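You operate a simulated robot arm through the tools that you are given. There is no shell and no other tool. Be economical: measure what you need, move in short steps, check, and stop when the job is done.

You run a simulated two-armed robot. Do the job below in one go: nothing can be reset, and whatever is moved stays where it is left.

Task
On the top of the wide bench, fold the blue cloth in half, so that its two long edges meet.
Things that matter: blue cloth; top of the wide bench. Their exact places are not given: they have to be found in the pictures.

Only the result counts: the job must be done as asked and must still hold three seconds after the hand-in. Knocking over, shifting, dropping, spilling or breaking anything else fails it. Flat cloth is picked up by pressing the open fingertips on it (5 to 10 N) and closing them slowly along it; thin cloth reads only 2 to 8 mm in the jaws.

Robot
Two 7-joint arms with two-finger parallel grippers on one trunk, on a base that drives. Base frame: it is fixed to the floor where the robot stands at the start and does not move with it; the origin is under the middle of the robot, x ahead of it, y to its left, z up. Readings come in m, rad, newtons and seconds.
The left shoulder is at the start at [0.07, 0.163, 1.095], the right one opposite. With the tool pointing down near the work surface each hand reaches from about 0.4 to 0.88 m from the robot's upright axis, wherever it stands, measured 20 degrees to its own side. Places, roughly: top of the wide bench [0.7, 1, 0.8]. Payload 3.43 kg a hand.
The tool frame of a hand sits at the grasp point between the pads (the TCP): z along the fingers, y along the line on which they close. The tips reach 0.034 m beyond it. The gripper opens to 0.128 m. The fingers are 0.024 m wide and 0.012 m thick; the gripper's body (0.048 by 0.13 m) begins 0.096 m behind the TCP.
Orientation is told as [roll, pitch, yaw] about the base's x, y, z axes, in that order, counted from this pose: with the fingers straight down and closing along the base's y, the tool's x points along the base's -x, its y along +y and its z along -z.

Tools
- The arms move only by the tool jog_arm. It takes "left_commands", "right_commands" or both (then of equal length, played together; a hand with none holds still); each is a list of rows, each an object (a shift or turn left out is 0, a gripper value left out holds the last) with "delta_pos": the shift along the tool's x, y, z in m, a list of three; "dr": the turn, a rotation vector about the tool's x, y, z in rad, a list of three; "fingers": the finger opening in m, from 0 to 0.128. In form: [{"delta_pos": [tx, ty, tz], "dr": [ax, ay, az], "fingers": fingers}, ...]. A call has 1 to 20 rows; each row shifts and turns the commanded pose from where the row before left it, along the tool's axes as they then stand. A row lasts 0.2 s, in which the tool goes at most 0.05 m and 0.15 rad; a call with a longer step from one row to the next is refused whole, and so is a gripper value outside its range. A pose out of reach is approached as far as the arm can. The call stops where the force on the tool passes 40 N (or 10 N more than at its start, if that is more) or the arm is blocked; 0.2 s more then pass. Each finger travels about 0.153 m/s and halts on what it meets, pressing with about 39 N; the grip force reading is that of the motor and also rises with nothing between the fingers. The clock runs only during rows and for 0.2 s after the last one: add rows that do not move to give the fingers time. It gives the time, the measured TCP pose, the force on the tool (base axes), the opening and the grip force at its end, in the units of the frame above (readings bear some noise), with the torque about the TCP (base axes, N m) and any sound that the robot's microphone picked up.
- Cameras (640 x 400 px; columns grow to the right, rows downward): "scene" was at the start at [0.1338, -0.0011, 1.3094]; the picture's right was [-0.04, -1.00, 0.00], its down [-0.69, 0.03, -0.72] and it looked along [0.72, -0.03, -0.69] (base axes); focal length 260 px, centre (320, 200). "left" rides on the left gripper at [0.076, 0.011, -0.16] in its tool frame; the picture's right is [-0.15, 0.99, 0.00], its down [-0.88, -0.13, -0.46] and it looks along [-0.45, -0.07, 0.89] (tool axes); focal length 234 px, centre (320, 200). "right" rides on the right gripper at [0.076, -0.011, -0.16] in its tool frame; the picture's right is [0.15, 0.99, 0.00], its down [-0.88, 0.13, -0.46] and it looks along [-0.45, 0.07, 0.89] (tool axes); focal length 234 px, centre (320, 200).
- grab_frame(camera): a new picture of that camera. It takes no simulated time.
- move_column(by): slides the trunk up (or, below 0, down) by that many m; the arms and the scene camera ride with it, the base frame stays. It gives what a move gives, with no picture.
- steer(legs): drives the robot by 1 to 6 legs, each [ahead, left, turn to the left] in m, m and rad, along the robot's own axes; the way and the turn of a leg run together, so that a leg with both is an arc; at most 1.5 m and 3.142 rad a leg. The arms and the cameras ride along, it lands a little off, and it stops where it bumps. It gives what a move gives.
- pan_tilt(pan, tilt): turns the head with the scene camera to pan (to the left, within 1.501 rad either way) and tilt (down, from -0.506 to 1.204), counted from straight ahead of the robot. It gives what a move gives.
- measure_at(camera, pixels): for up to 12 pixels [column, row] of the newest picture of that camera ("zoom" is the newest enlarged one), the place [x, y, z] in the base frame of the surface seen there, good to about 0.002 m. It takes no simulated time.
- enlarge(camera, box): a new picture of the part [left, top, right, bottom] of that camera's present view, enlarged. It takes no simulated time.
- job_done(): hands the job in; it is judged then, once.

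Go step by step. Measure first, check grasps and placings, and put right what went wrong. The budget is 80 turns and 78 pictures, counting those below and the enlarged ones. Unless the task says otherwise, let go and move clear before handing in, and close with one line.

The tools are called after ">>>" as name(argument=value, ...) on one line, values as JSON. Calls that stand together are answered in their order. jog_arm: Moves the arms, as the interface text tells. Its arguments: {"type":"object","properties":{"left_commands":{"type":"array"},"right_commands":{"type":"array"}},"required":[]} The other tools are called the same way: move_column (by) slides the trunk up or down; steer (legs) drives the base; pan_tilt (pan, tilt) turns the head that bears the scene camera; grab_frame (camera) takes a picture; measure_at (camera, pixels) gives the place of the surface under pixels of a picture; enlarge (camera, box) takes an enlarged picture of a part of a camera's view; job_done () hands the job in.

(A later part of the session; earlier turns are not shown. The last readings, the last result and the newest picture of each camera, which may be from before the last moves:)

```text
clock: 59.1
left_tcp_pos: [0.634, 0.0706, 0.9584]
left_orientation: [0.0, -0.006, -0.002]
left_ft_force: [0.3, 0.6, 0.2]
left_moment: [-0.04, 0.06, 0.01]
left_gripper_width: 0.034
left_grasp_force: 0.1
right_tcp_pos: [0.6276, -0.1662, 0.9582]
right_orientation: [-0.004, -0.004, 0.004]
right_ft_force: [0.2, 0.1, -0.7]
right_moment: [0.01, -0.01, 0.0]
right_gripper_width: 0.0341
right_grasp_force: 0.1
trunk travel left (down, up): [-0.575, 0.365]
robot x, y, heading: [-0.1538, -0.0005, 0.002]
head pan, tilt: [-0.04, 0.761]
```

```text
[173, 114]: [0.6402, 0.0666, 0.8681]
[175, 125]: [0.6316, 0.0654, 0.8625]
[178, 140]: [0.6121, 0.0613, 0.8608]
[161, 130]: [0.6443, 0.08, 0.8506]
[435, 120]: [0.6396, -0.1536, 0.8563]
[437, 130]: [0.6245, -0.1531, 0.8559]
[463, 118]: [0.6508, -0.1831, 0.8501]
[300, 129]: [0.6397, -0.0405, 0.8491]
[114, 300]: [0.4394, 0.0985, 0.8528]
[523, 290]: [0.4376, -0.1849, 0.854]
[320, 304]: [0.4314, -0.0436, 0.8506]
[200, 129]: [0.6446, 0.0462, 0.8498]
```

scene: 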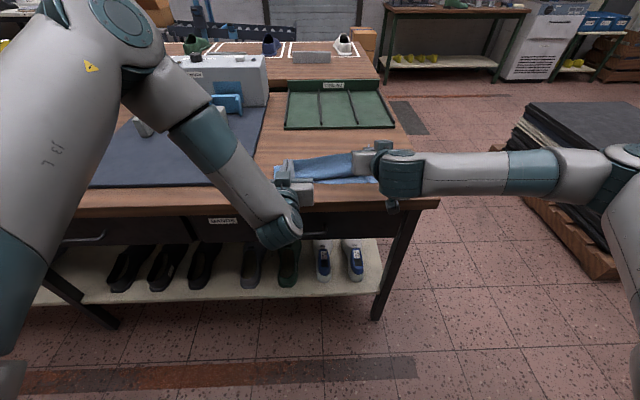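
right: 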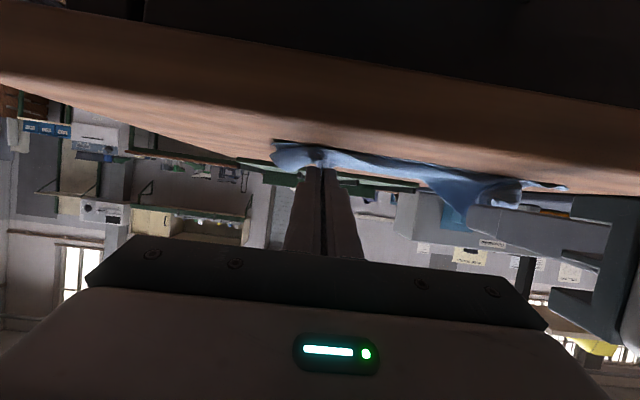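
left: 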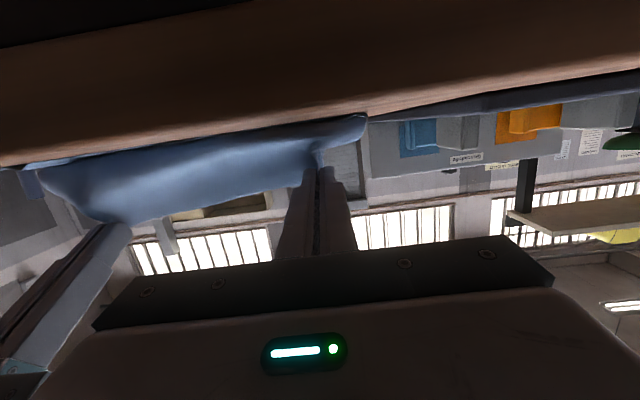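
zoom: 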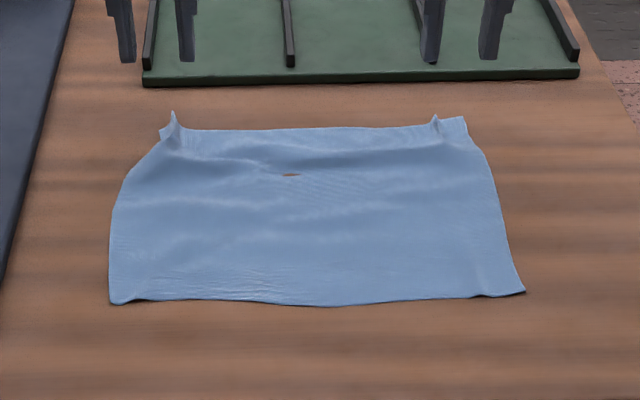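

Far edge is at x≈0.644, near edge at ≈0.435. I position with only ~8 mm overlap over the pleats and lower to contact.

>>> jog_arm(left_commands=[{"delta_pos": [-0.0065, -0.0023, 0.022], "fingers": 0.03}, {"delta_pos": [-0.0065, -0.0023, 0.022]}, {"delta_pos": [0, 0, 0.022]}, {"delta_pos": [0, 0, 0.006]}, {"delta_pos": [0, 0, 0.002]}, {}, {}], right_commands=[{"delta_pos": [-0.0102, 0.0064, 0.022], "fingers": 0.03}, {"delta_pos": [-0.0102, 0.0063, 0.022]}, {"delta_pos": [0, 0, 0.022]}, {"delta_pos": [0, 0, 0.006]}, {"delta_pos": [0, 0, 0.002]}, {}, {}])

>>> enlarge(camera="left", box=[200, 100, 440, 250])

>>> enlarge(camera="right", box=[200, 100, 440, 250])

```text
clock: 60.7
left_tcp_pos: [0.6485, 0.0664, 0.8856]
left_orientation: [0.001, -0.007, -0.004]
left_ft_force: [-0.1, 0.1, -0.1]
left_moment: [0.01, 0.0, -0.01]
left_gripper_width: 0.0298
left_grasp_force: 0.0
right_tcp_pos: [0.6485, -0.1521, 0.8861]
right_orientation: [-0.001, -0.006, 0.006]
right_ft_force: [0.4, -0.7, 4.3]
right_moment: [0.06, 0.03, -0.02]
right_gripper_width: 0.0299
right_grasp_force: 0.1
trunk travel left (down, up): [-0.575, 0.365]
robot x, y, heading: [-0.1507, 0.0003, 0.006]
head pan, tilt: [-0.04, 0.761]
```

```text
2.67 times, centred on (320, 175) of left
```

zoom: 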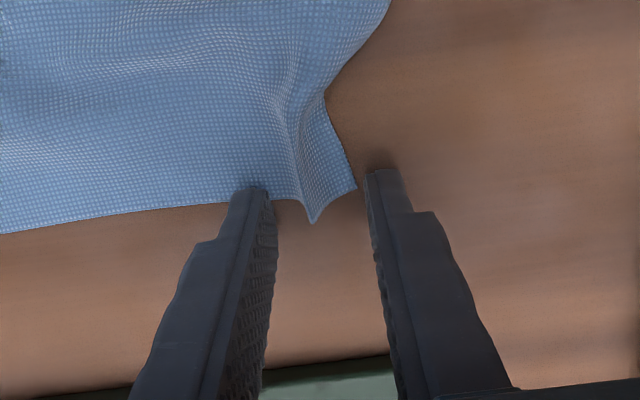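

```text
2.67 times, centred on (320, 175) of right
```

zoom: 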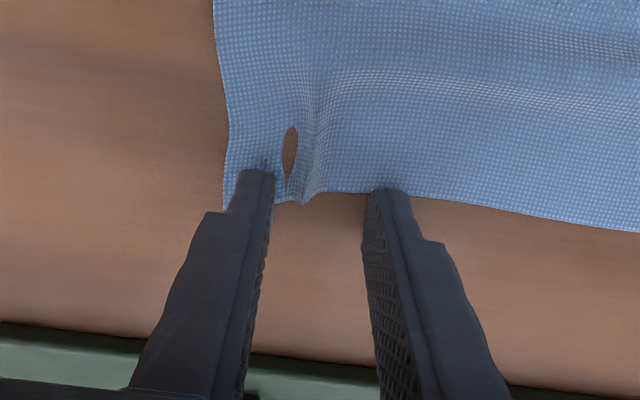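

Both pleats lie neatly between the fingertips right at the edge. I close slowly with light contact, then lift.

>>> jog_arm(left_commands=[{"delta_pos": [0.001, 0, 0.001]}, {"fingers": 0.026}, {"fingers": 0.022}, {"fingers": 0.018}, {"fingers": 0.014}, {"fingers": 0.01}, {"fingers": 0.006}, {"fingers": 0.003}, {"fingers": 0.0}, {}, {}], right_commands=[{"delta_pos": [0.001, 0, 0]}, {"fingers": 0.026}, {"fingers": 0.022}, {"fingers": 0.018}, {"fingers": 0.014}, {"fingers": 0.01}, {"fingers": 0.006}, {"fingers": 0.003}, {"fingers": 0.0}, {}, {}])

>>> jog_arm(left_commands=[{"delta_pos": [0, 0, -0.01]}, {"delta_pos": [0, 0, -0.01]}, {"delta_pos": [0.005, 0, -0.01]}, {}], right_commands=[{"delta_pos": [0, 0, -0.01]}, {"delta_pos": [0, 0, -0.01]}, {"delta_pos": [0.005, 0, -0.01]}, {}])

>>> grab_frame(camera="left")

```text
clock: 63.1
left_tcp_pos: [0.6465, 0.0665, 0.8844]
left_orientation: [0.002, -0.007, -0.002]
left_ft_force: [-0.2, -3.8, 8.6]
left_moment: [-0.15, 0.08, 0.03]
left_gripper_width: 0.0018
left_grasp_force: 36.6
right_tcp_pos: [0.6469, -0.1529, 0.8856]
right_orientation: [0.0, -0.007, 0.004]
right_ft_force: [-0.2, 2.8, 0.5]
right_moment: [0.09, 0.02, -0.04]
right_gripper_width: 0.0016
right_grasp_force: 36.8
trunk travel left (down, up): [-0.575, 0.365]
robot x, y, heading: [-0.1497, 0.0002, -0.001]
head pan, tilt: [-0.04, 0.761]
```

```text
clock: 64.1
left_tcp_pos: [0.6409, 0.0668, 0.9131]
left_orientation: [0.002, -0.005, -0.001]
left_ft_force: [0.9, -2.7, -0.4]
left_moment: [-0.09, -0.01, 0.02]
left_gripper_width: 0.0018
left_grasp_force: 36.6
right_tcp_pos: [0.6424, -0.1522, 0.9145]
right_orientation: [-0.003, -0.007, 0.004]
right_ft_force: [0.9, 2.8, 0.0]
right_moment: [0.09, -0.01, 0.01]
right_gripper_width: 0.0014
right_grasp_force: 36.4
trunk travel left (down, up): [-0.575, 0.365]
robot x, y, heading: [-0.1501, 0.0031, 0.004]
head pan, tilt: [-0.04, 0.761]
```

```text
15 pictures are left
```

left: 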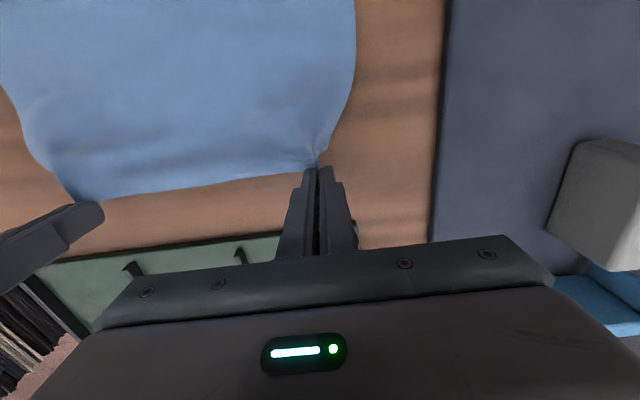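

Held at the very edge with the cloth edge straight. I carry over the first half of the arc, then drive back 0.06 m.

>>> jog_arm(left_commands=[{"delta_pos": [0.0092, -0.001, -0.0154], "dr": [0, -0.05, 0]}, {"delta_pos": [0.0084, 0, -0.0149], "dr": [0, -0.05, 0]}, {"delta_pos": [0.017, 0, -0.0126], "dr": [0, -0.1, 0]}, {"delta_pos": [0.0155, 0, -0.0143], "dr": [0, -0.1, 0]}, {"delta_pos": [0.0187, 0, -0.0086], "dr": [0, -0.1, 0]}, {"delta_pos": [0.0177, 0, -0.0105], "dr": [0, -0.1, 0]}, {}], right_commands=[{"delta_pos": [0.0092, 0.001, -0.0154], "dr": [0, -0.05, 0]}, {"delta_pos": [0.0084, 0, -0.0149], "dr": [0, -0.05, 0]}, {"delta_pos": [0.017, 0, -0.0126], "dr": [0, -0.1, 0]}, {"delta_pos": [0.0155, 0, -0.0143], "dr": [0, -0.1, 0]}, {"delta_pos": [0.0187, 0, -0.0086], "dr": [0, -0.1, 0]}, {"delta_pos": [0.0177, 0, -0.0105], "dr": [0, -0.1, 0]}, {}])

>>> steer(legs=[[-0.06, 0, 0]])

>>> enlarge(camera="scene", box=[220, 110, 440, 240])

```text
clock: 65.7
left_tcp_pos: [0.5456, 0.0658, 0.9697]
left_orientation: [0.001, -0.508, -0.002]
left_ft_force: [0.6, -0.3, -1.0]
left_moment: [-0.05, 0.03, 0.01]
left_gripper_width: 0.0019
left_grasp_force: 37.1
right_tcp_pos: [0.5484, -0.1517, 0.97]
right_orientation: [-0.001, -0.506, 0.003]
right_ft_force: [0.2, 1.0, -0.5]
right_moment: [0.06, 0.03, 0.06]
right_gripper_width: 0.0017
right_grasp_force: 36.3
trunk travel left (down, up): [-0.575, 0.365]
robot x, y, heading: [-0.1488, 0.0015, 0.003]
head pan, tilt: [-0.04, 0.761]
```

```text
clock: 66.6
left_tcp_pos: [0.4862, 0.0665, 0.9706]
left_orientation: [0.003, -0.507, -0.002]
left_ft_force: [0.1, -0.1, -0.4]
left_moment: [-0.06, -0.02, -0.02]
left_gripper_width: 0.0017
left_grasp_force: 36.5
right_tcp_pos: [0.4878, -0.1508, 0.9712]
right_orientation: [-0.002, -0.509, 0.005]
right_ft_force: [0.0, 1.5, 0.8]
right_moment: [0.09, 0.0, 0.05]
right_gripper_width: 0.0015
right_grasp_force: 36.3
trunk travel left (down, up): [-0.575, 0.365]
robot x, y, heading: [-0.2089, 0.0036, -0.001]
head pan, tilt: [-0.04, 0.761]
```

```text
2.91 times, centred on (330, 175) of scene
```

zoom: 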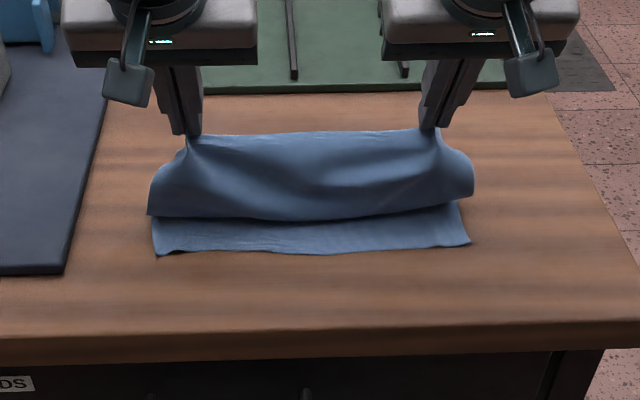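

Here the sheet hangs down in front of the grip and peels the lower half (zoom row 218), so I was too high while moving back. I go forward again to relay it, then come down on a straight diagonal that lays the upper half beneath the hands.

>>> jog_arm(left_commands=[{"delta_pos": [-0.0172, 0, 0.0141]}, {"delta_pos": [-0.0172, 0, 0.0141]}, {"delta_pos": [-0.0172, 0, 0.0141]}, {"delta_pos": [-0.0172, 0, 0.0141]}, {}, {}], right_commands=[{"delta_pos": [-0.0172, 0, 0.0141]}, {"delta_pos": [-0.0172, 0, 0.0141]}, {"delta_pos": [-0.0172, 0, 0.0141]}, {"delta_pos": [-0.0172, 0, 0.0141]}, {}, {}])

>>> enlarge(camera="scene", box=[240, 120, 420, 230])

```text
clock: 68.0
left_tcp_pos: [0.5754, 0.0655, 0.9536]
left_orientation: [0.001, -0.506, -0.003]
left_ft_force: [0.0, -0.6, 0.3]
left_moment: [-0.03, 0.04, 0.02]
left_gripper_width: 0.0017
left_grasp_force: 36.9
right_tcp_pos: [0.5771, -0.1497, 0.9551]
right_orientation: [-0.002, -0.506, 0.005]
right_ft_force: [1.0, 0.1, -0.1]
right_moment: [0.01, -0.03, -0.01]
right_gripper_width: 0.0018
right_grasp_force: 36.7
trunk travel left (down, up): [-0.575, 0.365]
robot x, y, heading: [-0.2074, 0.0006, 0.006]
head pan, tilt: [-0.04, 0.761]
```

```text
3.56 times, centred on (330, 175) of scene
```

zoom: 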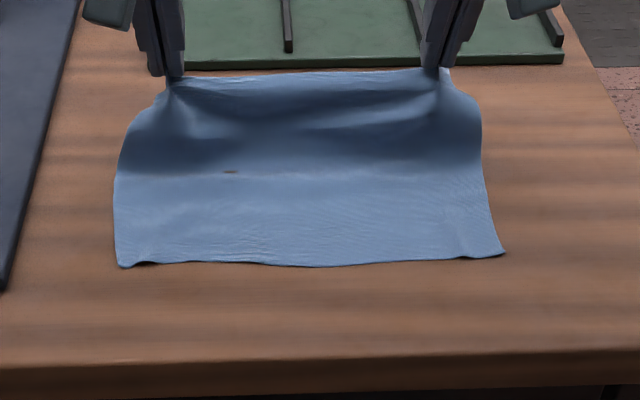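

Relaid. I measure where the lower half now lifts off (zoom row ~172) and the near edge.

>>> measure_at(camera="zoom", pixels=[[120, 264], [310, 265], [500, 252], [310, 200], [310, 175], [310, 160], [310, 140], [310, 115], [310, 90], [310, 75], [117, 175], [484, 170]])

```text
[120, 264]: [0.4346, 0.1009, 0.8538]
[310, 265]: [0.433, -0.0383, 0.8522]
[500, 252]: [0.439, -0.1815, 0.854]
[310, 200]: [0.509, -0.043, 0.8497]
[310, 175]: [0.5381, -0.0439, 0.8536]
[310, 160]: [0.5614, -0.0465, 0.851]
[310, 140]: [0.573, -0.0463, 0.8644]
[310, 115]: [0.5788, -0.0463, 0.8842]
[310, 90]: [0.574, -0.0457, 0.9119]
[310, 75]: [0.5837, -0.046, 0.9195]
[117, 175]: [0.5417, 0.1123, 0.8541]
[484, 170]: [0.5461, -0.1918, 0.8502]
```

Near edge at x≈0.435 and lift-off at ≈0.565; the fold should be at ≈0.54. I raise to just above it and come diagonally down toward the near edge.

>>> jog_arm(left_commands=[{"delta_pos": [0.0134, 0, -0.0212]}, {"delta_pos": [0.0134, 0, -0.0212]}, {}, {"delta_pos": [0.0236, 0, 0.0051], "dr": [0, -0.081, 0]}, {"delta_pos": [0.0239, 0, 0.0031], "dr": [0, -0.081, 0]}, {"delta_pos": [0.0242, 0, 0.0012], "dr": [0, -0.081, 0]}, {"delta_pos": [0.0227, 0, -0.0001], "dr": [0, -0.075, 0]}, {"delta_pos": [0.0226, 0, -0.0019], "dr": [0, -0.075, 0]}, {}], right_commands=[{"delta_pos": [0.0134, 0, -0.0212]}, {"delta_pos": [0.0134, 0, -0.0212]}, {}, {"delta_pos": [0.0236, 0, 0.0051], "dr": [0, -0.081, 0]}, {"delta_pos": [0.0239, 0, 0.0031], "dr": [0, -0.081, 0]}, {"delta_pos": [0.0242, 0, 0.0012], "dr": [0, -0.081, 0]}, {"delta_pos": [0.0227, 0, -0.0001], "dr": [0, -0.075, 0]}, {"delta_pos": [0.0226, 0, -0.0019], "dr": [0, -0.075, 0]}, {}])

>>> enlarge(camera="scene", box=[250, 130, 410, 220])

```text
clock: 70.0
left_tcp_pos: [0.4409, 0.0655, 0.9001]
left_orientation: [0.001, -0.9, -0.001]
left_ft_force: [-0.1, -1.0, -1.5]
left_moment: [-0.07, -0.02, -0.01]
left_gripper_width: 0.002
left_grasp_force: 37.0
right_tcp_pos: [0.4427, -0.1524, 0.9015]
right_orientation: [-0.002, -0.901, 0.004]
right_ft_force: [0.0, 0.9, 0.1]
right_moment: [0.0, 0.01, 0.01]
right_gripper_width: 0.0016
right_grasp_force: 36.2
trunk travel left (down, up): [-0.575, 0.365]
robot x, y, heading: [-0.2093, 0.0032, 0.004]
head pan, tilt: [-0.04, 0.761]
```

```text
4.00 times, centred on (330, 175) of scene
```

zoom: 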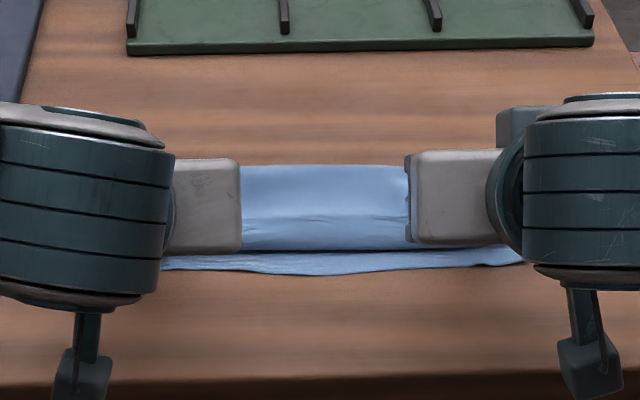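

The sheet has laid down behind the hands, its front at zoom row 250 and the lower edge at row 272. I measure these.

>>> measure_at(camera="zoom", pixels=[[320, 168], [320, 185], [320, 205], [320, 222], [320, 235], [320, 247], [320, 258], [320, 271], [200, 268], [500, 262]])

```text
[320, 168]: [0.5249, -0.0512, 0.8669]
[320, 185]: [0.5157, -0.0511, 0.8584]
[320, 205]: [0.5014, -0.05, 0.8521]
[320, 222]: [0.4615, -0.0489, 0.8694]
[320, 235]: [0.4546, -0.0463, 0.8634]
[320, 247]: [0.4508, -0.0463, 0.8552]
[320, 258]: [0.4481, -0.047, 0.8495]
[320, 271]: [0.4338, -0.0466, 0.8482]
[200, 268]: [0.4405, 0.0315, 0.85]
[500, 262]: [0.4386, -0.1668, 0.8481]
```

The fold back is at x≈0.53 with a slight bulge, and the roll front at 0.45 versus the lower edge at 0.434. I bring the grip on to x≈0.437 at table level so the sheet goes taut and the hem stays minimal.

>>> jog_arm(left_commands=[{"delta_pos": [0.0127, 0, -0.0044], "dr": [0, -0.067, 0]}, {"delta_pos": [0.0124, 0, -0.0053], "dr": [0, -0.067, 0]}, {"delta_pos": [0.012, 0, -0.0061], "dr": [0, -0.067, 0]}, {}, {}], right_commands=[{"delta_pos": [0.0127, 0, -0.0044], "dr": [0, -0.067, 0]}, {"delta_pos": [0.0124, 0, -0.0053], "dr": [0, -0.067, 0]}, {"delta_pos": [0.012, 0, -0.0061], "dr": [0, -0.067, 0]}, {}, {}])

>>> enlarge(camera="scene", box=[285, 155, 375, 215])

>>> measure_at(camera="zoom", pixels=[[300, 100], [300, 130], [300, 160], [300, 190], [300, 210], [300, 230], [300, 250], [300, 265], [300, 280], [300, 295], [300, 310], [300, 330]])

```text
clock: 71.2
left_tcp_pos: [0.4075, 0.0661, 0.8802]
left_orientation: [0.0, -1.099, -0.001]
left_ft_force: [0.3, 0.7, 2.6]
left_moment: [-0.02, -0.06, 0.0]
left_gripper_width: 0.0021
left_grasp_force: 37.1
right_tcp_pos: [0.4084, -0.1356, 0.8799]
right_orientation: [0.027, -1.079, 0.003]
right_ft_force: [-0.1, -1.6, 7.4]
right_moment: [-0.08, -0.12, -0.06]
right_gripper_width: 0.0012
right_grasp_force: 36.6
right hand out of reach, approached as far as the arm can: row 3
trunk travel left (down, up): [-0.575, 0.365]
robot x, y, heading: [-0.2074, 0.0023, -0.002]
head pan, tilt: [-0.04, 0.761]
```

```text
6.67 times, centred on (330, 185) of scene
```

zoom: 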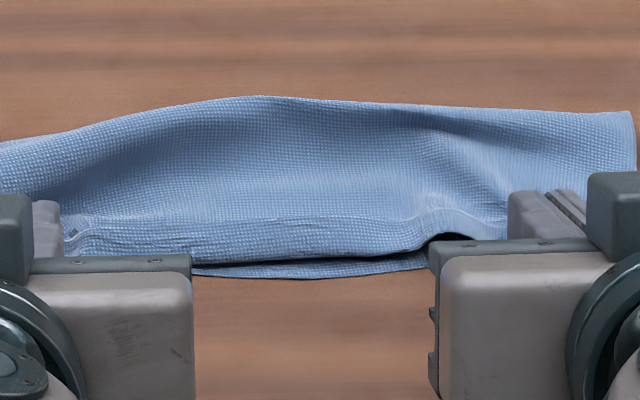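

```text
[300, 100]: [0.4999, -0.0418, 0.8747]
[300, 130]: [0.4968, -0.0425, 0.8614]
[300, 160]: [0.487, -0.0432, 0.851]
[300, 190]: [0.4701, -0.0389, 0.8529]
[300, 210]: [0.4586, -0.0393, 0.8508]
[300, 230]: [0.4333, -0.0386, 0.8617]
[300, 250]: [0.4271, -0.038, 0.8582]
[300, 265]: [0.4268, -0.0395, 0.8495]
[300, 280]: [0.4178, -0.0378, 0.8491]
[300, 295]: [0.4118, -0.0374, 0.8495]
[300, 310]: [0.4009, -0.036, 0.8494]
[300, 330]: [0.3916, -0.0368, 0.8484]
```

The right hand slipped 16 mm inward at its limit; the sheet is otherwise taut with a small hem. I move the right hand back outward, then open both and withdraw.

>>> jog_arm(left_commands=[{}, {}, {}, {"delta_pos": [0, 0.0015, 0], "fingers": 0.006}, {"delta_pos": [0, 0.0015, 0], "fingers": 0.012}, {"delta_pos": [0, 0.003, 0], "fingers": 0.02}, {"delta_pos": [0, 0.003, 0], "fingers": 0.028}, {"delta_pos": [0, 0.003, 0], "fingers": 0.034}, {}, {"delta_pos": [0, 0, -0.015]}, {"delta_pos": [0, 0, -0.02]}, {"delta_pos": [-0.03, 0, -0.02]}, {"delta_pos": [-0.03, 0, -0.02]}, {"delta_pos": [-0.035, 0, -0.02]}, {"delta_pos": [-0.035, 0, -0.02]}, {}], right_commands=[{"delta_pos": [-0.003, -0.007, 0], "dr": [0, 0.03, 0]}, {"delta_pos": [0, -0.007, 0]}, {}, {"delta_pos": [0, -0.0015, 0], "fingers": 0.006}, {"delta_pos": [0, -0.0015, 0], "fingers": 0.012}, {"delta_pos": [0, -0.003, 0], "fingers": 0.02}, {"delta_pos": [0, -0.003, 0], "fingers": 0.028}, {"delta_pos": [0, -0.003, 0], "fingers": 0.034}, {}, {"delta_pos": [0, 0, -0.015]}, {"delta_pos": [0, 0, -0.02]}, {"delta_pos": [-0.03, 0, -0.02]}, {"delta_pos": [-0.03, 0, -0.02]}, {"delta_pos": [-0.035, 0, -0.02]}, {"delta_pos": [-0.035, 0, -0.02]}, {}])

>>> enlarge(camera="scene", box=[265, 155, 395, 220])

```text
clock: 74.6
left_tcp_pos: [0.3652, 0.0792, 1.0473]
left_orientation: [0.002, -1.099, -0.002]
left_ft_force: [-0.1, -0.1, -0.3]
left_moment: [0.03, -0.01, 0.01]
left_gripper_width: 0.0341
left_grasp_force: 0.2
right_tcp_pos: [0.3737, -0.1785, 1.0515]
right_orientation: [-0.003, -1.07, 0.007]
right_ft_force: [0.0, -0.2, -0.5]
right_moment: [0.01, 0.02, 0.01]
right_gripper_width: 0.034
right_grasp_force: 0.2
trunk travel left (down, up): [-0.575, 0.365]
robot x, y, heading: [-0.2043, 0.0007, 0.003]
head pan, tilt: [-0.04, 0.761]
```

```text
4.92 times, centred on (330, 188) of scene
```

zoom: 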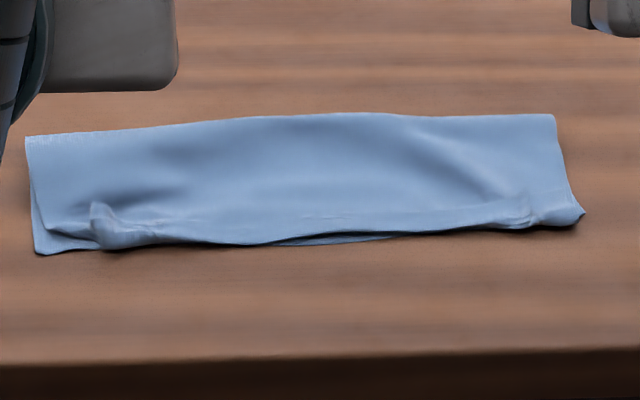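

Much better: the hem flap is now short. I measure the edge lines.

>>> measure_at(camera="zoom", pixels=[[28, 140], [38, 252], [45, 225], [95, 208], [105, 247], [300, 217], [300, 240], [320, 246], [320, 118], [520, 200], [580, 215], [553, 118]])

>>> enlarge(camera="scene", box=[265, 178, 330, 214])

>>> enlarge(camera="scene", box=[325, 173, 390, 209])

```text
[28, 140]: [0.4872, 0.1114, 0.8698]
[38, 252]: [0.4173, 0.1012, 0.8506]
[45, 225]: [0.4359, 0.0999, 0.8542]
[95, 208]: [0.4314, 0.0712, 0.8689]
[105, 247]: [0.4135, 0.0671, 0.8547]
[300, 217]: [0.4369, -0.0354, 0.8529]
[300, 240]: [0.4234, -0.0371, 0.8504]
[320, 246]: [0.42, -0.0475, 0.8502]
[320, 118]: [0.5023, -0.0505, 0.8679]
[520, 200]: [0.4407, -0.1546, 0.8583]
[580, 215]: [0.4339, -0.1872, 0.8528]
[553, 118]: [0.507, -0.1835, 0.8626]
```

```text
9.85 times, centred on (298, 196) of scene
```

zoom: 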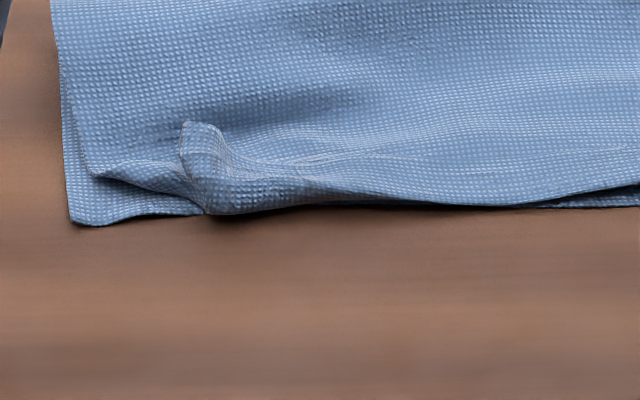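

```text
9.85 times, centred on (358, 191) of scene
```

zoom: 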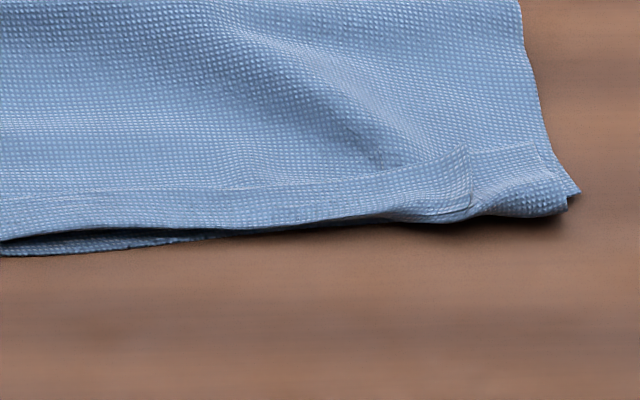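

The remaining hem is ~15 mm, folded back on top (edge at x≈0.437 versus lower edge ≈0.419). I will regrip the hem with the hands tilted backward first, so that the later forward roll turns it fully over; now I hover there.

>>> jog_arm(left_commands=[{"dr": [0, 0.1408, 0], "fingers": 0.03}, {"dr": [0, 0.1408, 0]}, {"dr": [0, 0.1408, 0]}, {"dr": [0, 0.1408, 0]}, {"dr": [0, 0.1408, 0]}, {"dr": [0, 0.1408, 0]}, {"dr": [0, 0.1408, 0]}, {"dr": [0, 0.1408, 0]}, {"dr": [0, 0.1408, 0]}, {"dr": [0, 0.1408, 0]}, {"dr": [0, 0.1408, 0]}, {"delta_pos": [-0.0297, -0.0023, 0.0196]}, {"delta_pos": [-0.0297, -0.0023, 0.0196]}, {"delta_pos": [-0.0297, -0.0023, 0.0196]}, {"delta_pos": [-0.0297, -0.0023, 0.0196]}, {}, {}], right_commands=[{"dr": [0, 0.1382, 0], "fingers": 0.03}, {"dr": [0, 0.1382, 0]}, {"dr": [0, 0.1382, 0]}, {"dr": [0, 0.1382, 0]}, {"dr": [0, 0.1382, 0]}, {"dr": [0, 0.1382, 0]}, {"dr": [0, 0.1382, 0]}, {"dr": [0, 0.1382, 0]}, {"dr": [0, 0.1382, 0]}, {"dr": [0, 0.1382, 0]}, {"dr": [0, 0.1382, 0]}, {"delta_pos": [-0.0309, 0.006, 0.0202]}, {"delta_pos": [-0.0309, 0.006, 0.0202]}, {"delta_pos": [-0.0309, 0.006, 0.0202]}, {"delta_pos": [-0.0309, 0.006, 0.0202]}, {}, {}])

```text
clock: 78.2
left_tcp_pos: [0.4378, 0.0685, 0.9239]
left_orientation: [0.002, 0.45, 0.0]
left_ft_force: [-0.2, 0.0, -1.2]
left_moment: [0.02, 0.04, -0.02]
left_gripper_width: 0.03
left_grasp_force: 0.1
right_tcp_pos: [0.4498, -0.1531, 0.9243]
right_orientation: [-0.002, 0.45, 0.003]
right_ft_force: [0.2, -0.2, -0.5]
right_moment: [-0.02, 0.04, 0.01]
right_gripper_width: 0.0301
right_grasp_force: 0.0
trunk travel left (down, up): [-0.575, 0.365]
robot x, y, heading: [-0.2085, 0.002, 0.006]
head pan, tilt: [-0.04, 0.761]
```

In position. I lower both to the hem.

>>> jog_arm(left_commands=[{"delta_pos": [-0.0072, 0, 0.0149]}, {"delta_pos": [-0.0072, 0, 0.0149]}, {}, {}], right_commands=[{"delta_pos": [-0.0072, 0, 0.0149]}, {"delta_pos": [-0.0077, 0, 0.0155]}, {}, {}])

>>> enlarge(camera="left", box=[200, 100, 440, 250])

>>> enlarge(camera="right", box=[200, 100, 440, 250])

```text
clock: 79.2
left_tcp_pos: [0.4369, 0.0686, 0.8906]
left_orientation: [0.003, 0.45, 0.0]
left_ft_force: [0.1, 0.0, -0.2]
left_moment: [-0.03, 0.01, -0.03]
left_gripper_width: 0.03
left_grasp_force: 0.1
right_tcp_pos: [0.4491, -0.154, 0.8909]
right_orientation: [-0.001, 0.451, 0.004]
right_ft_force: [-0.5, 0.4, -0.1]
right_moment: [-0.02, 0.0, -0.03]
right_gripper_width: 0.0301
right_grasp_force: 0.0
trunk travel left (down, up): [-0.575, 0.365]
robot x, y, heading: [-0.2104, -0.0001, 0.002]
head pan, tilt: [-0.04, 0.761]
```

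```text
2.67 times, centred on (320, 175) of left
```

zoom: 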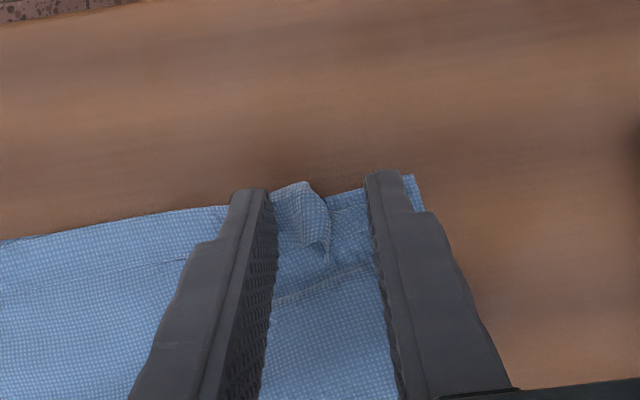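

```text
2.67 times, centred on (320, 175) of right
```

zoom: 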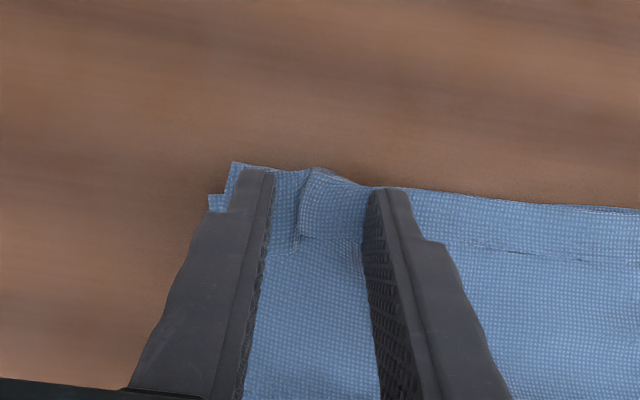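

Both hem pleats are right between the fingers. I press about 2 mm and close slowly.

>>> jog_arm(left_commands=[{"delta_pos": [-0.0007, 0, 0.0014]}, {}, {"fingers": 0.026}, {"fingers": 0.022}, {"fingers": 0.018}, {"fingers": 0.014}, {"fingers": 0.01}, {"fingers": 0.006}, {"fingers": 0.003}, {"fingers": 0.0}, {}, {}], right_commands=[{"delta_pos": [-0.001, 0, 0.002]}, {}, {"fingers": 0.026}, {"fingers": 0.022}, {"fingers": 0.018}, {"fingers": 0.014}, {"fingers": 0.01}, {"fingers": 0.006}, {"fingers": 0.003}, {"fingers": 0.0}, {}, {}])

>>> jog_arm(left_commands=[{"delta_pos": [0.0044, -0.0015, -0.009]}, {"delta_pos": [0.0044, 0, -0.009]}, {"delta_pos": [0.0044, 0, -0.009]}, {}], right_commands=[{"delta_pos": [0.0044, 0.0015, -0.009]}, {"delta_pos": [0.0044, 0, -0.009]}, {"delta_pos": [0.0044, 0, -0.009]}, {}])

>>> enlarge(camera="scene", box=[260, 150, 400, 215])

```text
clock: 81.8
left_tcp_pos: [0.4382, 0.0688, 0.8897]
left_orientation: [0.003, 0.449, 0.001]
left_ft_force: [0.7, 0.2, 0.5]
left_moment: [-0.02, -0.02, -0.03]
left_gripper_width: 0.0021
left_grasp_force: 37.3
right_tcp_pos: [0.4484, -0.1525, 0.8889]
right_orientation: [-0.002, 0.448, 0.004]
right_ft_force: [-1.0, 0.4, 0.4]
right_moment: [0.02, -0.04, 0.01]
right_gripper_width: 0.0018
right_grasp_force: 36.6
trunk travel left (down, up): [-0.575, 0.365]
robot x, y, heading: [-0.2084, -0.0006, 0.004]
head pan, tilt: [-0.04, 0.761]
```

```text
clock: 82.8
left_tcp_pos: [0.4372, 0.0678, 0.9197]
left_orientation: [0.002, 0.451, 0.001]
left_ft_force: [-0.3, -0.1, 0.3]
left_moment: [-0.01, 0.03, 0.0]
left_gripper_width: 0.0019
left_grasp_force: 36.3
right_tcp_pos: [0.4481, -0.1516, 0.9185]
right_orientation: [-0.001, 0.451, 0.005]
right_ft_force: [0.2, 0.5, 0.2]
right_moment: [0.01, 0.0, 0.0]
right_gripper_width: 0.0016
right_grasp_force: 36.9
trunk travel left (down, up): [-0.575, 0.365]
robot x, y, heading: [-0.2058, -0.0016, 0.004]
head pan, tilt: [-0.04, 0.761]
```

```text
4.57 times, centred on (330, 182) of scene
```

zoom: 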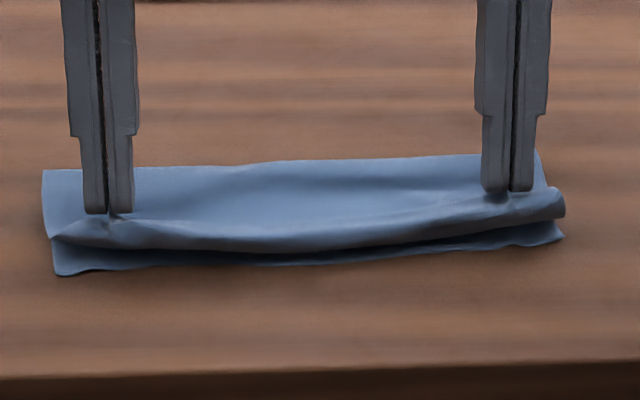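

Both sides lifted only the upper layer. I measure the lower near edge for the new landing.

>>> measure_at(camera="zoom", pixels=[[60, 272], [180, 265], [320, 262], [450, 250], [555, 238], [200, 167], [450, 158], [320, 235]])

```text
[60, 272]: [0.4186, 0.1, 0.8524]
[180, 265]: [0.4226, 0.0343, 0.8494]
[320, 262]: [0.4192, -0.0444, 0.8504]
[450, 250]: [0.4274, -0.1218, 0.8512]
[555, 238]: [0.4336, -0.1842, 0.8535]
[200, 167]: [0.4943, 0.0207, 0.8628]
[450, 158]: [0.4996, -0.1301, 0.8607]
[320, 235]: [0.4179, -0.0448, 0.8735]
```

Near edge: left 0.419, right 0.432. I carry the edge forward to relay the lower half, then raise it over the fold line, all while rolling the hands forward.

>>> jog_arm(left_commands=[{"delta_pos": [-0.001, 0, -0.0243], "dr": [0, -0.075, 0]}, {"delta_pos": [-0.0028, 0, -0.0241], "dr": [0, -0.075, 0]}, {"delta_pos": [-0.0224, 0, -0.0206], "dr": [0, -0.075, 0]}, {"delta_pos": [-0.0239, 0, -0.0189], "dr": [0, -0.075, 0]}, {"delta_pos": [-0.0234, 0, 0.0038], "dr": [0, -0.075, 0]}, {"delta_pos": [-0.0229, 0, 0.0056], "dr": [0, -0.075, 0]}, {"delta_pos": [-0.0116, 0, 0.0182], "dr": [0, -0.1, 0]}, {}, {}, {"delta_pos": [0.0162, 0, -0.0075], "dr": [0, -0.1, 0]}, {"delta_pos": [0.0154, 0, -0.0091], "dr": [0, -0.1, 0]}, {"delta_pos": [0.0144, 0, -0.0105], "dr": [0, -0.1, 0]}, {}], right_commands=[{"delta_pos": [-0.001, 0, -0.0243], "dr": [0, -0.075, 0]}, {"delta_pos": [-0.0028, 0, -0.0241], "dr": [0, -0.075, 0]}, {"delta_pos": [-0.0224, 0, -0.0206], "dr": [0, -0.075, 0]}, {"delta_pos": [-0.0239, 0, -0.0189], "dr": [0, -0.075, 0]}, {"delta_pos": [-0.0234, 0, 0.0038], "dr": [0, -0.075, 0]}, {"delta_pos": [-0.0229, 0, 0.0056], "dr": [0, -0.075, 0]}, {"delta_pos": [-0.0116, 0, 0.0182], "dr": [0, -0.1, 0]}, {}, {}, {"delta_pos": [0.0162, 0, -0.0075], "dr": [0, -0.1, 0]}, {"delta_pos": [0.0154, 0, -0.0091], "dr": [0, -0.1, 0]}, {"delta_pos": [0.0144, 0, -0.0105], "dr": [0, -0.1, 0]}, {}])

>>> enlarge(camera="scene", box=[250, 130, 410, 220])

```text
clock: 85.6
left_tcp_pos: [0.5213, 0.067, 0.9741]
left_orientation: [0.001, -0.402, -0.002]
left_ft_force: [-0.7, -0.5, -0.6]
left_moment: [-0.03, -0.02, 0.01]
left_gripper_width: 0.0021
left_grasp_force: 36.5
right_tcp_pos: [0.5325, -0.1512, 0.9721]
right_orientation: [0.0, -0.402, 0.002]
right_ft_force: [-0.6, -0.1, 0.2]
right_moment: [0.01, 0.01, 0.01]
right_gripper_width: 0.0015
right_grasp_force: 36.5
trunk travel left (down, up): [-0.575, 0.365]
robot x, y, heading: [-0.2061, -0.0033, 0.002]
head pan, tilt: [-0.04, 0.761]
```

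```text
4.00 times, centred on (330, 175) of scene
```

zoom: 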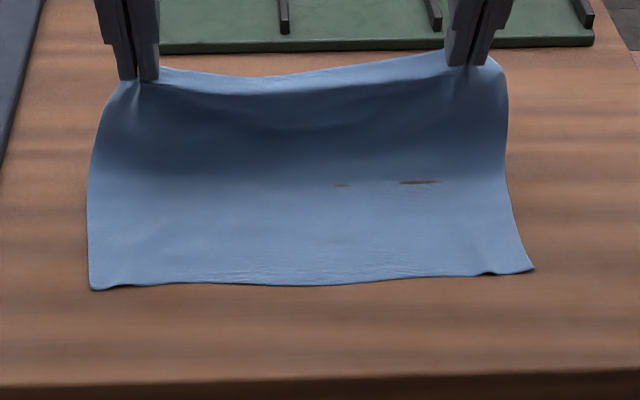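

>>> measure_at(camera="zoom", pixels=[[95, 288], [300, 283], [530, 268], [300, 210], [300, 180], [300, 150], [300, 120], [300, 95], [300, 78]])

```text
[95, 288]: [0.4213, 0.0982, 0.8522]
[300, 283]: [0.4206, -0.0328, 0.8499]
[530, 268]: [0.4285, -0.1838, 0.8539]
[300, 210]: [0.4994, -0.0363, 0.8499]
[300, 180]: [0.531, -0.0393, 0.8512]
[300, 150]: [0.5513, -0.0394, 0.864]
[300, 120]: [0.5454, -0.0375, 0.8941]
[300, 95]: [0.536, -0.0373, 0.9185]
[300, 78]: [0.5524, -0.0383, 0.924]
```

The lower half is flat to x≈0.535 with the sheet rising straight from there. I raise 12 mm and come down the diagonal to the landing.

>>> jog_arm(left_commands=[{"delta_pos": [0, 0, -0.013]}, {}, {"delta_pos": [0.0217, 0, 0.0105], "dr": [0, -0.1, 0]}, {"delta_pos": [0.0227, 0, 0.0082], "dr": [0, -0.1, 0]}, {"delta_pos": [0.0234, 0, 0.0059], "dr": [0, -0.1, 0]}, {"delta_pos": [0.0204, 0, 0.0011], "dr": [0, -0.1, 0]}, {"delta_pos": [0.0204, 0, -0.0009], "dr": [0, -0.1, 0]}, {"delta_pos": [0.0176, 0, -0.0031], "dr": [0, -0.1, 0]}, {"delta_pos": [0.0172, 0, -0.0049], "dr": [0, -0.08, 0]}, {}], right_commands=[{"delta_pos": [0, 0, -0.013]}, {}, {"delta_pos": [0.0217, 0, 0.0105], "dr": [0, -0.1, 0]}, {"delta_pos": [0.0227, 0, 0.0082], "dr": [0, -0.1, 0]}, {"delta_pos": [0.0234, 0, 0.0059], "dr": [0, -0.1, 0]}, {"delta_pos": [0.0204, 0, 0.0011], "dr": [0, -0.1, 0]}, {"delta_pos": [0.0204, 0, -0.0009], "dr": [0, -0.1, 0]}, {"delta_pos": [0.0176, 0, -0.0031], "dr": [0, -0.1, 0]}, {"delta_pos": [0.0172, 0, -0.0049], "dr": [0, -0.08, 0]}, {}])

>>> enlarge(camera="scene", box=[265, 150, 395, 220])

```text
clock: 87.8
left_tcp_pos: [0.4118, 0.0669, 0.8792]
left_orientation: [0.002, -1.083, -0.005]
left_ft_force: [0.1, 0.6, 0.0]
left_moment: [0.05, 0.0, 0.03]
left_gripper_width: 0.0018
left_grasp_force: 36.2
right_tcp_pos: [0.4238, -0.1396, 0.8816]
right_orientation: [0.019, -1.061, 0.004]
right_ft_force: [0.4, -1.2, 0.6]
right_moment: [-0.02, -0.02, 0.0]
right_gripper_width: 0.0014
right_grasp_force: 36.5
right hand out of reach, approached as far as the arm can: row 9
trunk travel left (down, up): [-0.575, 0.365]
robot x, y, heading: [-0.2059, 0.0018, 0.003]
head pan, tilt: [-0.04, 0.761]
```

```text
4.92 times, centred on (330, 185) of scene
```

zoom: 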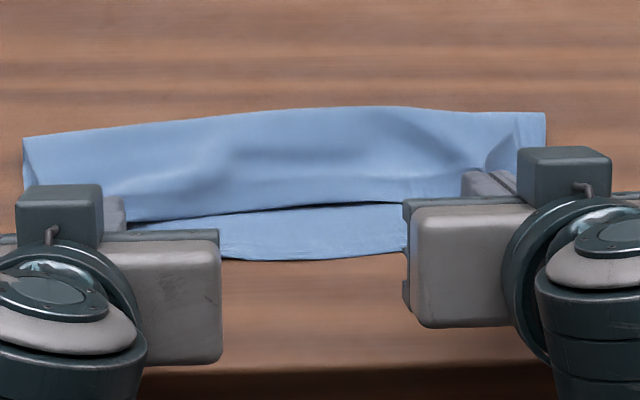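

No reversed roll is visible now. I measure the upper front (zoom row ~205) against the lower edge (row ~256).

>>> measure_at(camera="zoom", pixels=[[240, 207], [300, 202], [380, 197], [300, 212], [240, 254], [300, 256], [380, 252], [300, 110], [300, 130], [300, 160], [300, 185], [160, 215]])

```text
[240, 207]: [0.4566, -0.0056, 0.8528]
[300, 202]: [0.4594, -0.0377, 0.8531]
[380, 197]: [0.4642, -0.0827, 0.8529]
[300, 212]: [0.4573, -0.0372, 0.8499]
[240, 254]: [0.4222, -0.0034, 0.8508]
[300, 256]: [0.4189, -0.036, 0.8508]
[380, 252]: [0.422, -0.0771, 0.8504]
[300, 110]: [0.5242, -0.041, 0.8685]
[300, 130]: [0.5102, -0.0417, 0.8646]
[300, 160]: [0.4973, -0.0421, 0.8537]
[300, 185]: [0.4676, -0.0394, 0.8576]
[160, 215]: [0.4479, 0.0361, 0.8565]
```

The front sits at x≈0.46 mid-way, 4 cm short, and the right hand drifted inward again. I move the right hand outward and pull the edge further toward the robot by driving back 22 mm.

>>> jog_arm(right_commands=[{"delta_pos": [-0.002, -0.006, 0], "dr": [0, 0.02, 0]}, {"delta_pos": [0, -0.0056, 0]}, {}])

>>> steer(legs=[[-0.022, 0, 0]])

```text
clock: 88.6
left_tcp_pos: [0.4115, 0.0678, 0.8794]
left_orientation: [-0.001, -1.08, -0.001]
left_ft_force: [-0.6, 0.4, 0.6]
left_moment: [-0.02, -0.02, -0.01]
left_gripper_width: 0.002
left_grasp_force: 36.8
right_tcp_pos: [0.4258, -0.1509, 0.8828]
right_orientation: [-0.004, -1.061, 0.006]
right_ft_force: [-0.1, 0.1, -0.1]
right_moment: [0.03, 0.02, 0.02]
right_gripper_width: 0.0014
right_grasp_force: 36.3
trunk travel left (down, up): [-0.575, 0.365]
robot x, y, heading: [-0.2069, 0.0023, 0.002]
head pan, tilt: [-0.04, 0.761]
```

```text
clock: 89.4
left_tcp_pos: [0.3896, 0.0689, 0.8793]
left_orientation: [0.003, -1.08, -0.004]
left_ft_force: [-0.2, -0.4, 0.2]
left_moment: [-0.02, 0.05, -0.02]
left_gripper_width: 0.0018
left_grasp_force: 36.8
right_tcp_pos: [0.4032, -0.1508, 0.8816]
right_orientation: [0.0, -1.061, 0.009]
right_ft_force: [-0.4, 0.0, 0.1]
right_moment: [-0.01, 0.03, 0.04]
right_gripper_width: 0.0016
right_grasp_force: 35.8
trunk travel left (down, up): [-0.575, 0.365]
robot x, y, heading: [-0.2305, -0.0008, 0.005]
head pan, tilt: [-0.04, 0.761]
```

Both hands are now pulled in line with the near edge. I release slowly, withdraw straight back along the fingers, then go up.

>>> jog_arm(left_commands=[{}, {"delta_pos": [0, 0.0015, 0], "fingers": 0.006}, {"delta_pos": [0, 0.0015, 0], "fingers": 0.012}, {"delta_pos": [0, 0.003, 0], "fingers": 0.02}, {"delta_pos": [0, 0.003, 0], "fingers": 0.028}, {"delta_pos": [0, 0.003, 0], "fingers": 0.034}, {}, {"delta_pos": [0, 0, -0.015]}, {"delta_pos": [0, 0, -0.02]}, {"delta_pos": [0, 0, -0.02]}, {"delta_pos": [-0.03, 0, -0.016]}, {"delta_pos": [-0.03, 0, -0.016]}, {"delta_pos": [-0.03, 0, -0.016]}, {"delta_pos": [-0.03, 0, -0.016]}, {}], right_commands=[{}, {"delta_pos": [0, -0.0015, 0], "fingers": 0.006}, {"delta_pos": [0, -0.0015, 0], "fingers": 0.012}, {"delta_pos": [0, -0.003, 0], "fingers": 0.02}, {"delta_pos": [0, -0.003, 0], "fingers": 0.028}, {"delta_pos": [0, -0.003, 0], "fingers": 0.034}, {}, {"delta_pos": [0, 0, -0.015]}, {"delta_pos": [0, 0, -0.02]}, {"delta_pos": [0, 0, -0.02]}, {"delta_pos": [-0.03, 0, -0.016]}, {"delta_pos": [-0.03, 0, -0.016]}, {"delta_pos": [-0.03, 0, -0.016]}, {"delta_pos": [-0.03, 0, -0.016]}, {}])

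>>> enlarge(camera="scene", box=[262, 150, 392, 215])

```text
clock: 92.6
left_tcp_pos: [0.3424, 0.0799, 1.0411]
left_orientation: [0.003, -1.081, -0.003]
left_ft_force: [-0.5, -0.8, 0.0]
left_moment: [0.0, -0.03, -0.05]
left_gripper_width: 0.0342
left_grasp_force: 0.0
right_tcp_pos: [0.3599, -0.1623, 1.0465]
right_orientation: [-0.004, -1.06, 0.007]
right_ft_force: [-0.6, -0.1, 0.3]
right_moment: [-0.01, 0.0, 0.02]
right_gripper_width: 0.0341
right_grasp_force: 0.1
trunk travel left (down, up): [-0.575, 0.365]
robot x, y, heading: [-0.2318, 0.0004, 0.0]
head pan, tilt: [-0.04, 0.761]
```

```text
4.92 times, centred on (327, 182) of scene
```

zoom: 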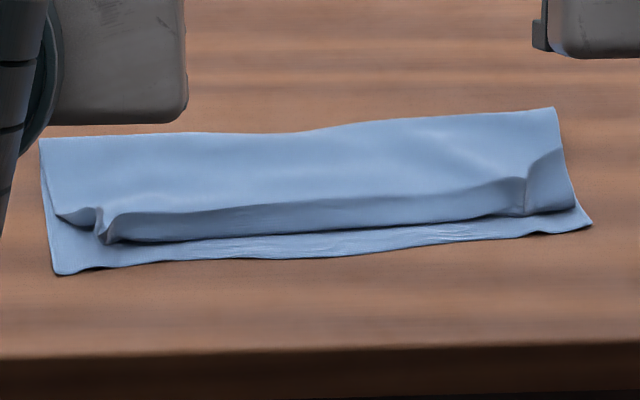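

The hem now points outward and down, the right way. I measure upper edge versus lower edge.

>>> measure_at(camera="zoom", pixels=[[112, 240], [200, 237], [300, 230], [400, 222], [500, 213], [572, 206], [60, 272], [200, 259], [300, 257], [400, 247], [500, 237], [300, 206]])

>>> measure_at(camera="zoom", pixels=[[300, 135], [300, 150], [300, 170], [300, 190], [300, 200], [300, 215], [300, 225], [300, 236], [60, 220], [95, 212], [45, 145], [550, 112]])

```text
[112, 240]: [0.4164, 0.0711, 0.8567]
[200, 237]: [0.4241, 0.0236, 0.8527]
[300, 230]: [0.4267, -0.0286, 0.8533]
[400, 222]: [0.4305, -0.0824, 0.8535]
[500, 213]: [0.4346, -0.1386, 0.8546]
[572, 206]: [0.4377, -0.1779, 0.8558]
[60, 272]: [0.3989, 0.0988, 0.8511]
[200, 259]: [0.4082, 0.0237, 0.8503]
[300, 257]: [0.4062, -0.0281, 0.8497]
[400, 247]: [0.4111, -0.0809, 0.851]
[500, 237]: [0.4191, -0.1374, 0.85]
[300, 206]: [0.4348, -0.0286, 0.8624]
```

```text
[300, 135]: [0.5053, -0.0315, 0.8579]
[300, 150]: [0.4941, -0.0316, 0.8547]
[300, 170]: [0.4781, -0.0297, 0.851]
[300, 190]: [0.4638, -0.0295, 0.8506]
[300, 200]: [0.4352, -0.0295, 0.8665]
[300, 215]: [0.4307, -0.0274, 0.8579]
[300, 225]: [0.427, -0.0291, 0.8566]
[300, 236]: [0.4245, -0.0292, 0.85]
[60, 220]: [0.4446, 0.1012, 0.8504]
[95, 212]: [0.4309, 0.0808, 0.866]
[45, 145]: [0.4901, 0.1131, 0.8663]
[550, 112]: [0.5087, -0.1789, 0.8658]
```

The hem stands nearly upright along the front (crest at (0.435, z 0.867)); tipping it ~17 mm outward would bring it to the lower edge at x≈0.407–0.42. I set both hands upright with wide-open fingers just behind it.

>>> jog_arm(left_commands=[{"dr": [0, 0.1351, 0], "fingers": 0.1}, {"dr": [0, 0.1351, 0]}, {"dr": [0, 0.1351, 0]}, {"dr": [0, 0.1351, 0]}, {"dr": [0, 0.1351, 0]}, {"dr": [0, 0.1351, 0]}, {"dr": [0, 0.1351, 0]}, {"dr": [0, 0.1351, 0]}, {"delta_pos": [-0.0324, -0.0087, 0.0278]}, {"delta_pos": [-0.0324, -0.0087, 0.0278]}, {"delta_pos": [-0.0324, -0.0087, 0.0278]}, {"delta_pos": [-0.0324, -0.0087, 0.0278]}, {}, {}], right_commands=[{"dr": [0, 0.1325, 0], "fingers": 0.1}, {"dr": [0, 0.1325, 0]}, {"dr": [0, 0.1325, 0]}, {"dr": [0, 0.1325, 0]}, {"dr": [0, 0.1325, 0]}, {"dr": [0, 0.1325, 0]}, {"dr": [0, 0.1325, 0]}, {"dr": [0, 0.1325, 0]}, {"delta_pos": [-0.0305, 0.0081, 0.0291]}, {"delta_pos": [-0.0305, 0.0081, 0.0291]}, {"delta_pos": [-0.0305, 0.0081, 0.0291]}, {"delta_pos": [-0.0305, 0.0081, 0.0291]}, {}, {}])

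```text
clock: 95.6
left_tcp_pos: [0.4715, 0.0454, 0.9286]
left_orientation: [0.001, 0.001, -0.001]
left_ft_force: [0.0, -0.7, 0.1]
left_moment: [0.0, 0.01, 0.03]
left_gripper_width: 0.1002
left_grasp_force: 0.0
right_tcp_pos: [0.4813, -0.1297, 0.9271]
right_orientation: [-0.002, 0.0, 0.004]
right_ft_force: [0.6, -0.4, 0.4]
right_moment: [0.04, 0.0, -0.02]
right_gripper_width: 0.1001
right_grasp_force: 0.0
trunk travel left (down, up): [-0.575, 0.365]
robot x, y, heading: [-0.2296, 0.0009, 0.001]
head pan, tilt: [-0.04, 0.761]
```

Aligned. I lower behind the hem, sweep slowly toward the robot to tip it over, press it lightly, and lift.

>>> jog_arm(left_commands=[{"delta_pos": [0, 0, 0.02]}, {"delta_pos": [0, 0, 0.0165]}, {"delta_pos": [0.01, 0, 0]}, {"delta_pos": [0.01, 0, 0]}, {"delta_pos": [0.01, 0, 0]}, {"delta_pos": [0.01, 0, 0]}, {"delta_pos": [0.01, 0, 0]}, {"delta_pos": [0.0085, 0, 0]}, {}, {"delta_pos": [0, 0, 0.003]}, {"delta_pos": [0, 0, 0.002]}, {}], right_commands=[{"delta_pos": [0, 0, 0.02]}, {"delta_pos": [0, 0, 0.015]}, {"delta_pos": [0.01, 0, 0]}, {"delta_pos": [0.01, 0, 0]}, {"delta_pos": [0.01, 0, 0]}, {"delta_pos": [0.01, 0, 0]}, {"delta_pos": [0.01, 0, 0]}, {"delta_pos": [0.0075, 0, 0]}, {}, {"delta_pos": [0, 0, 0.003]}, {"delta_pos": [0, 0, 0.002]}, {}])

```text
clock: 98.2
left_tcp_pos: [0.4127, 0.0458, 0.8891]
left_orientation: [0.001, 0.0, 0.001]
left_ft_force: [-0.4, -1.1, -0.7]
left_moment: [-0.03, 0.01, 0.0]
left_gripper_width: 0.1
left_grasp_force: 0.0
right_tcp_pos: [0.4233, -0.1292, 0.8891]
right_orientation: [-0.001, 0.0, 0.003]
right_ft_force: [-0.7, -0.8, 0.0]
right_moment: [0.0, -0.01, -0.01]
right_gripper_width: 0.1002
right_grasp_force: 0.0
trunk travel left (down, up): [-0.575, 0.365]
robot x, y, heading: [-0.2302, 0.0006, -0.0]
head pan, tilt: [-0.04, 0.761]
```

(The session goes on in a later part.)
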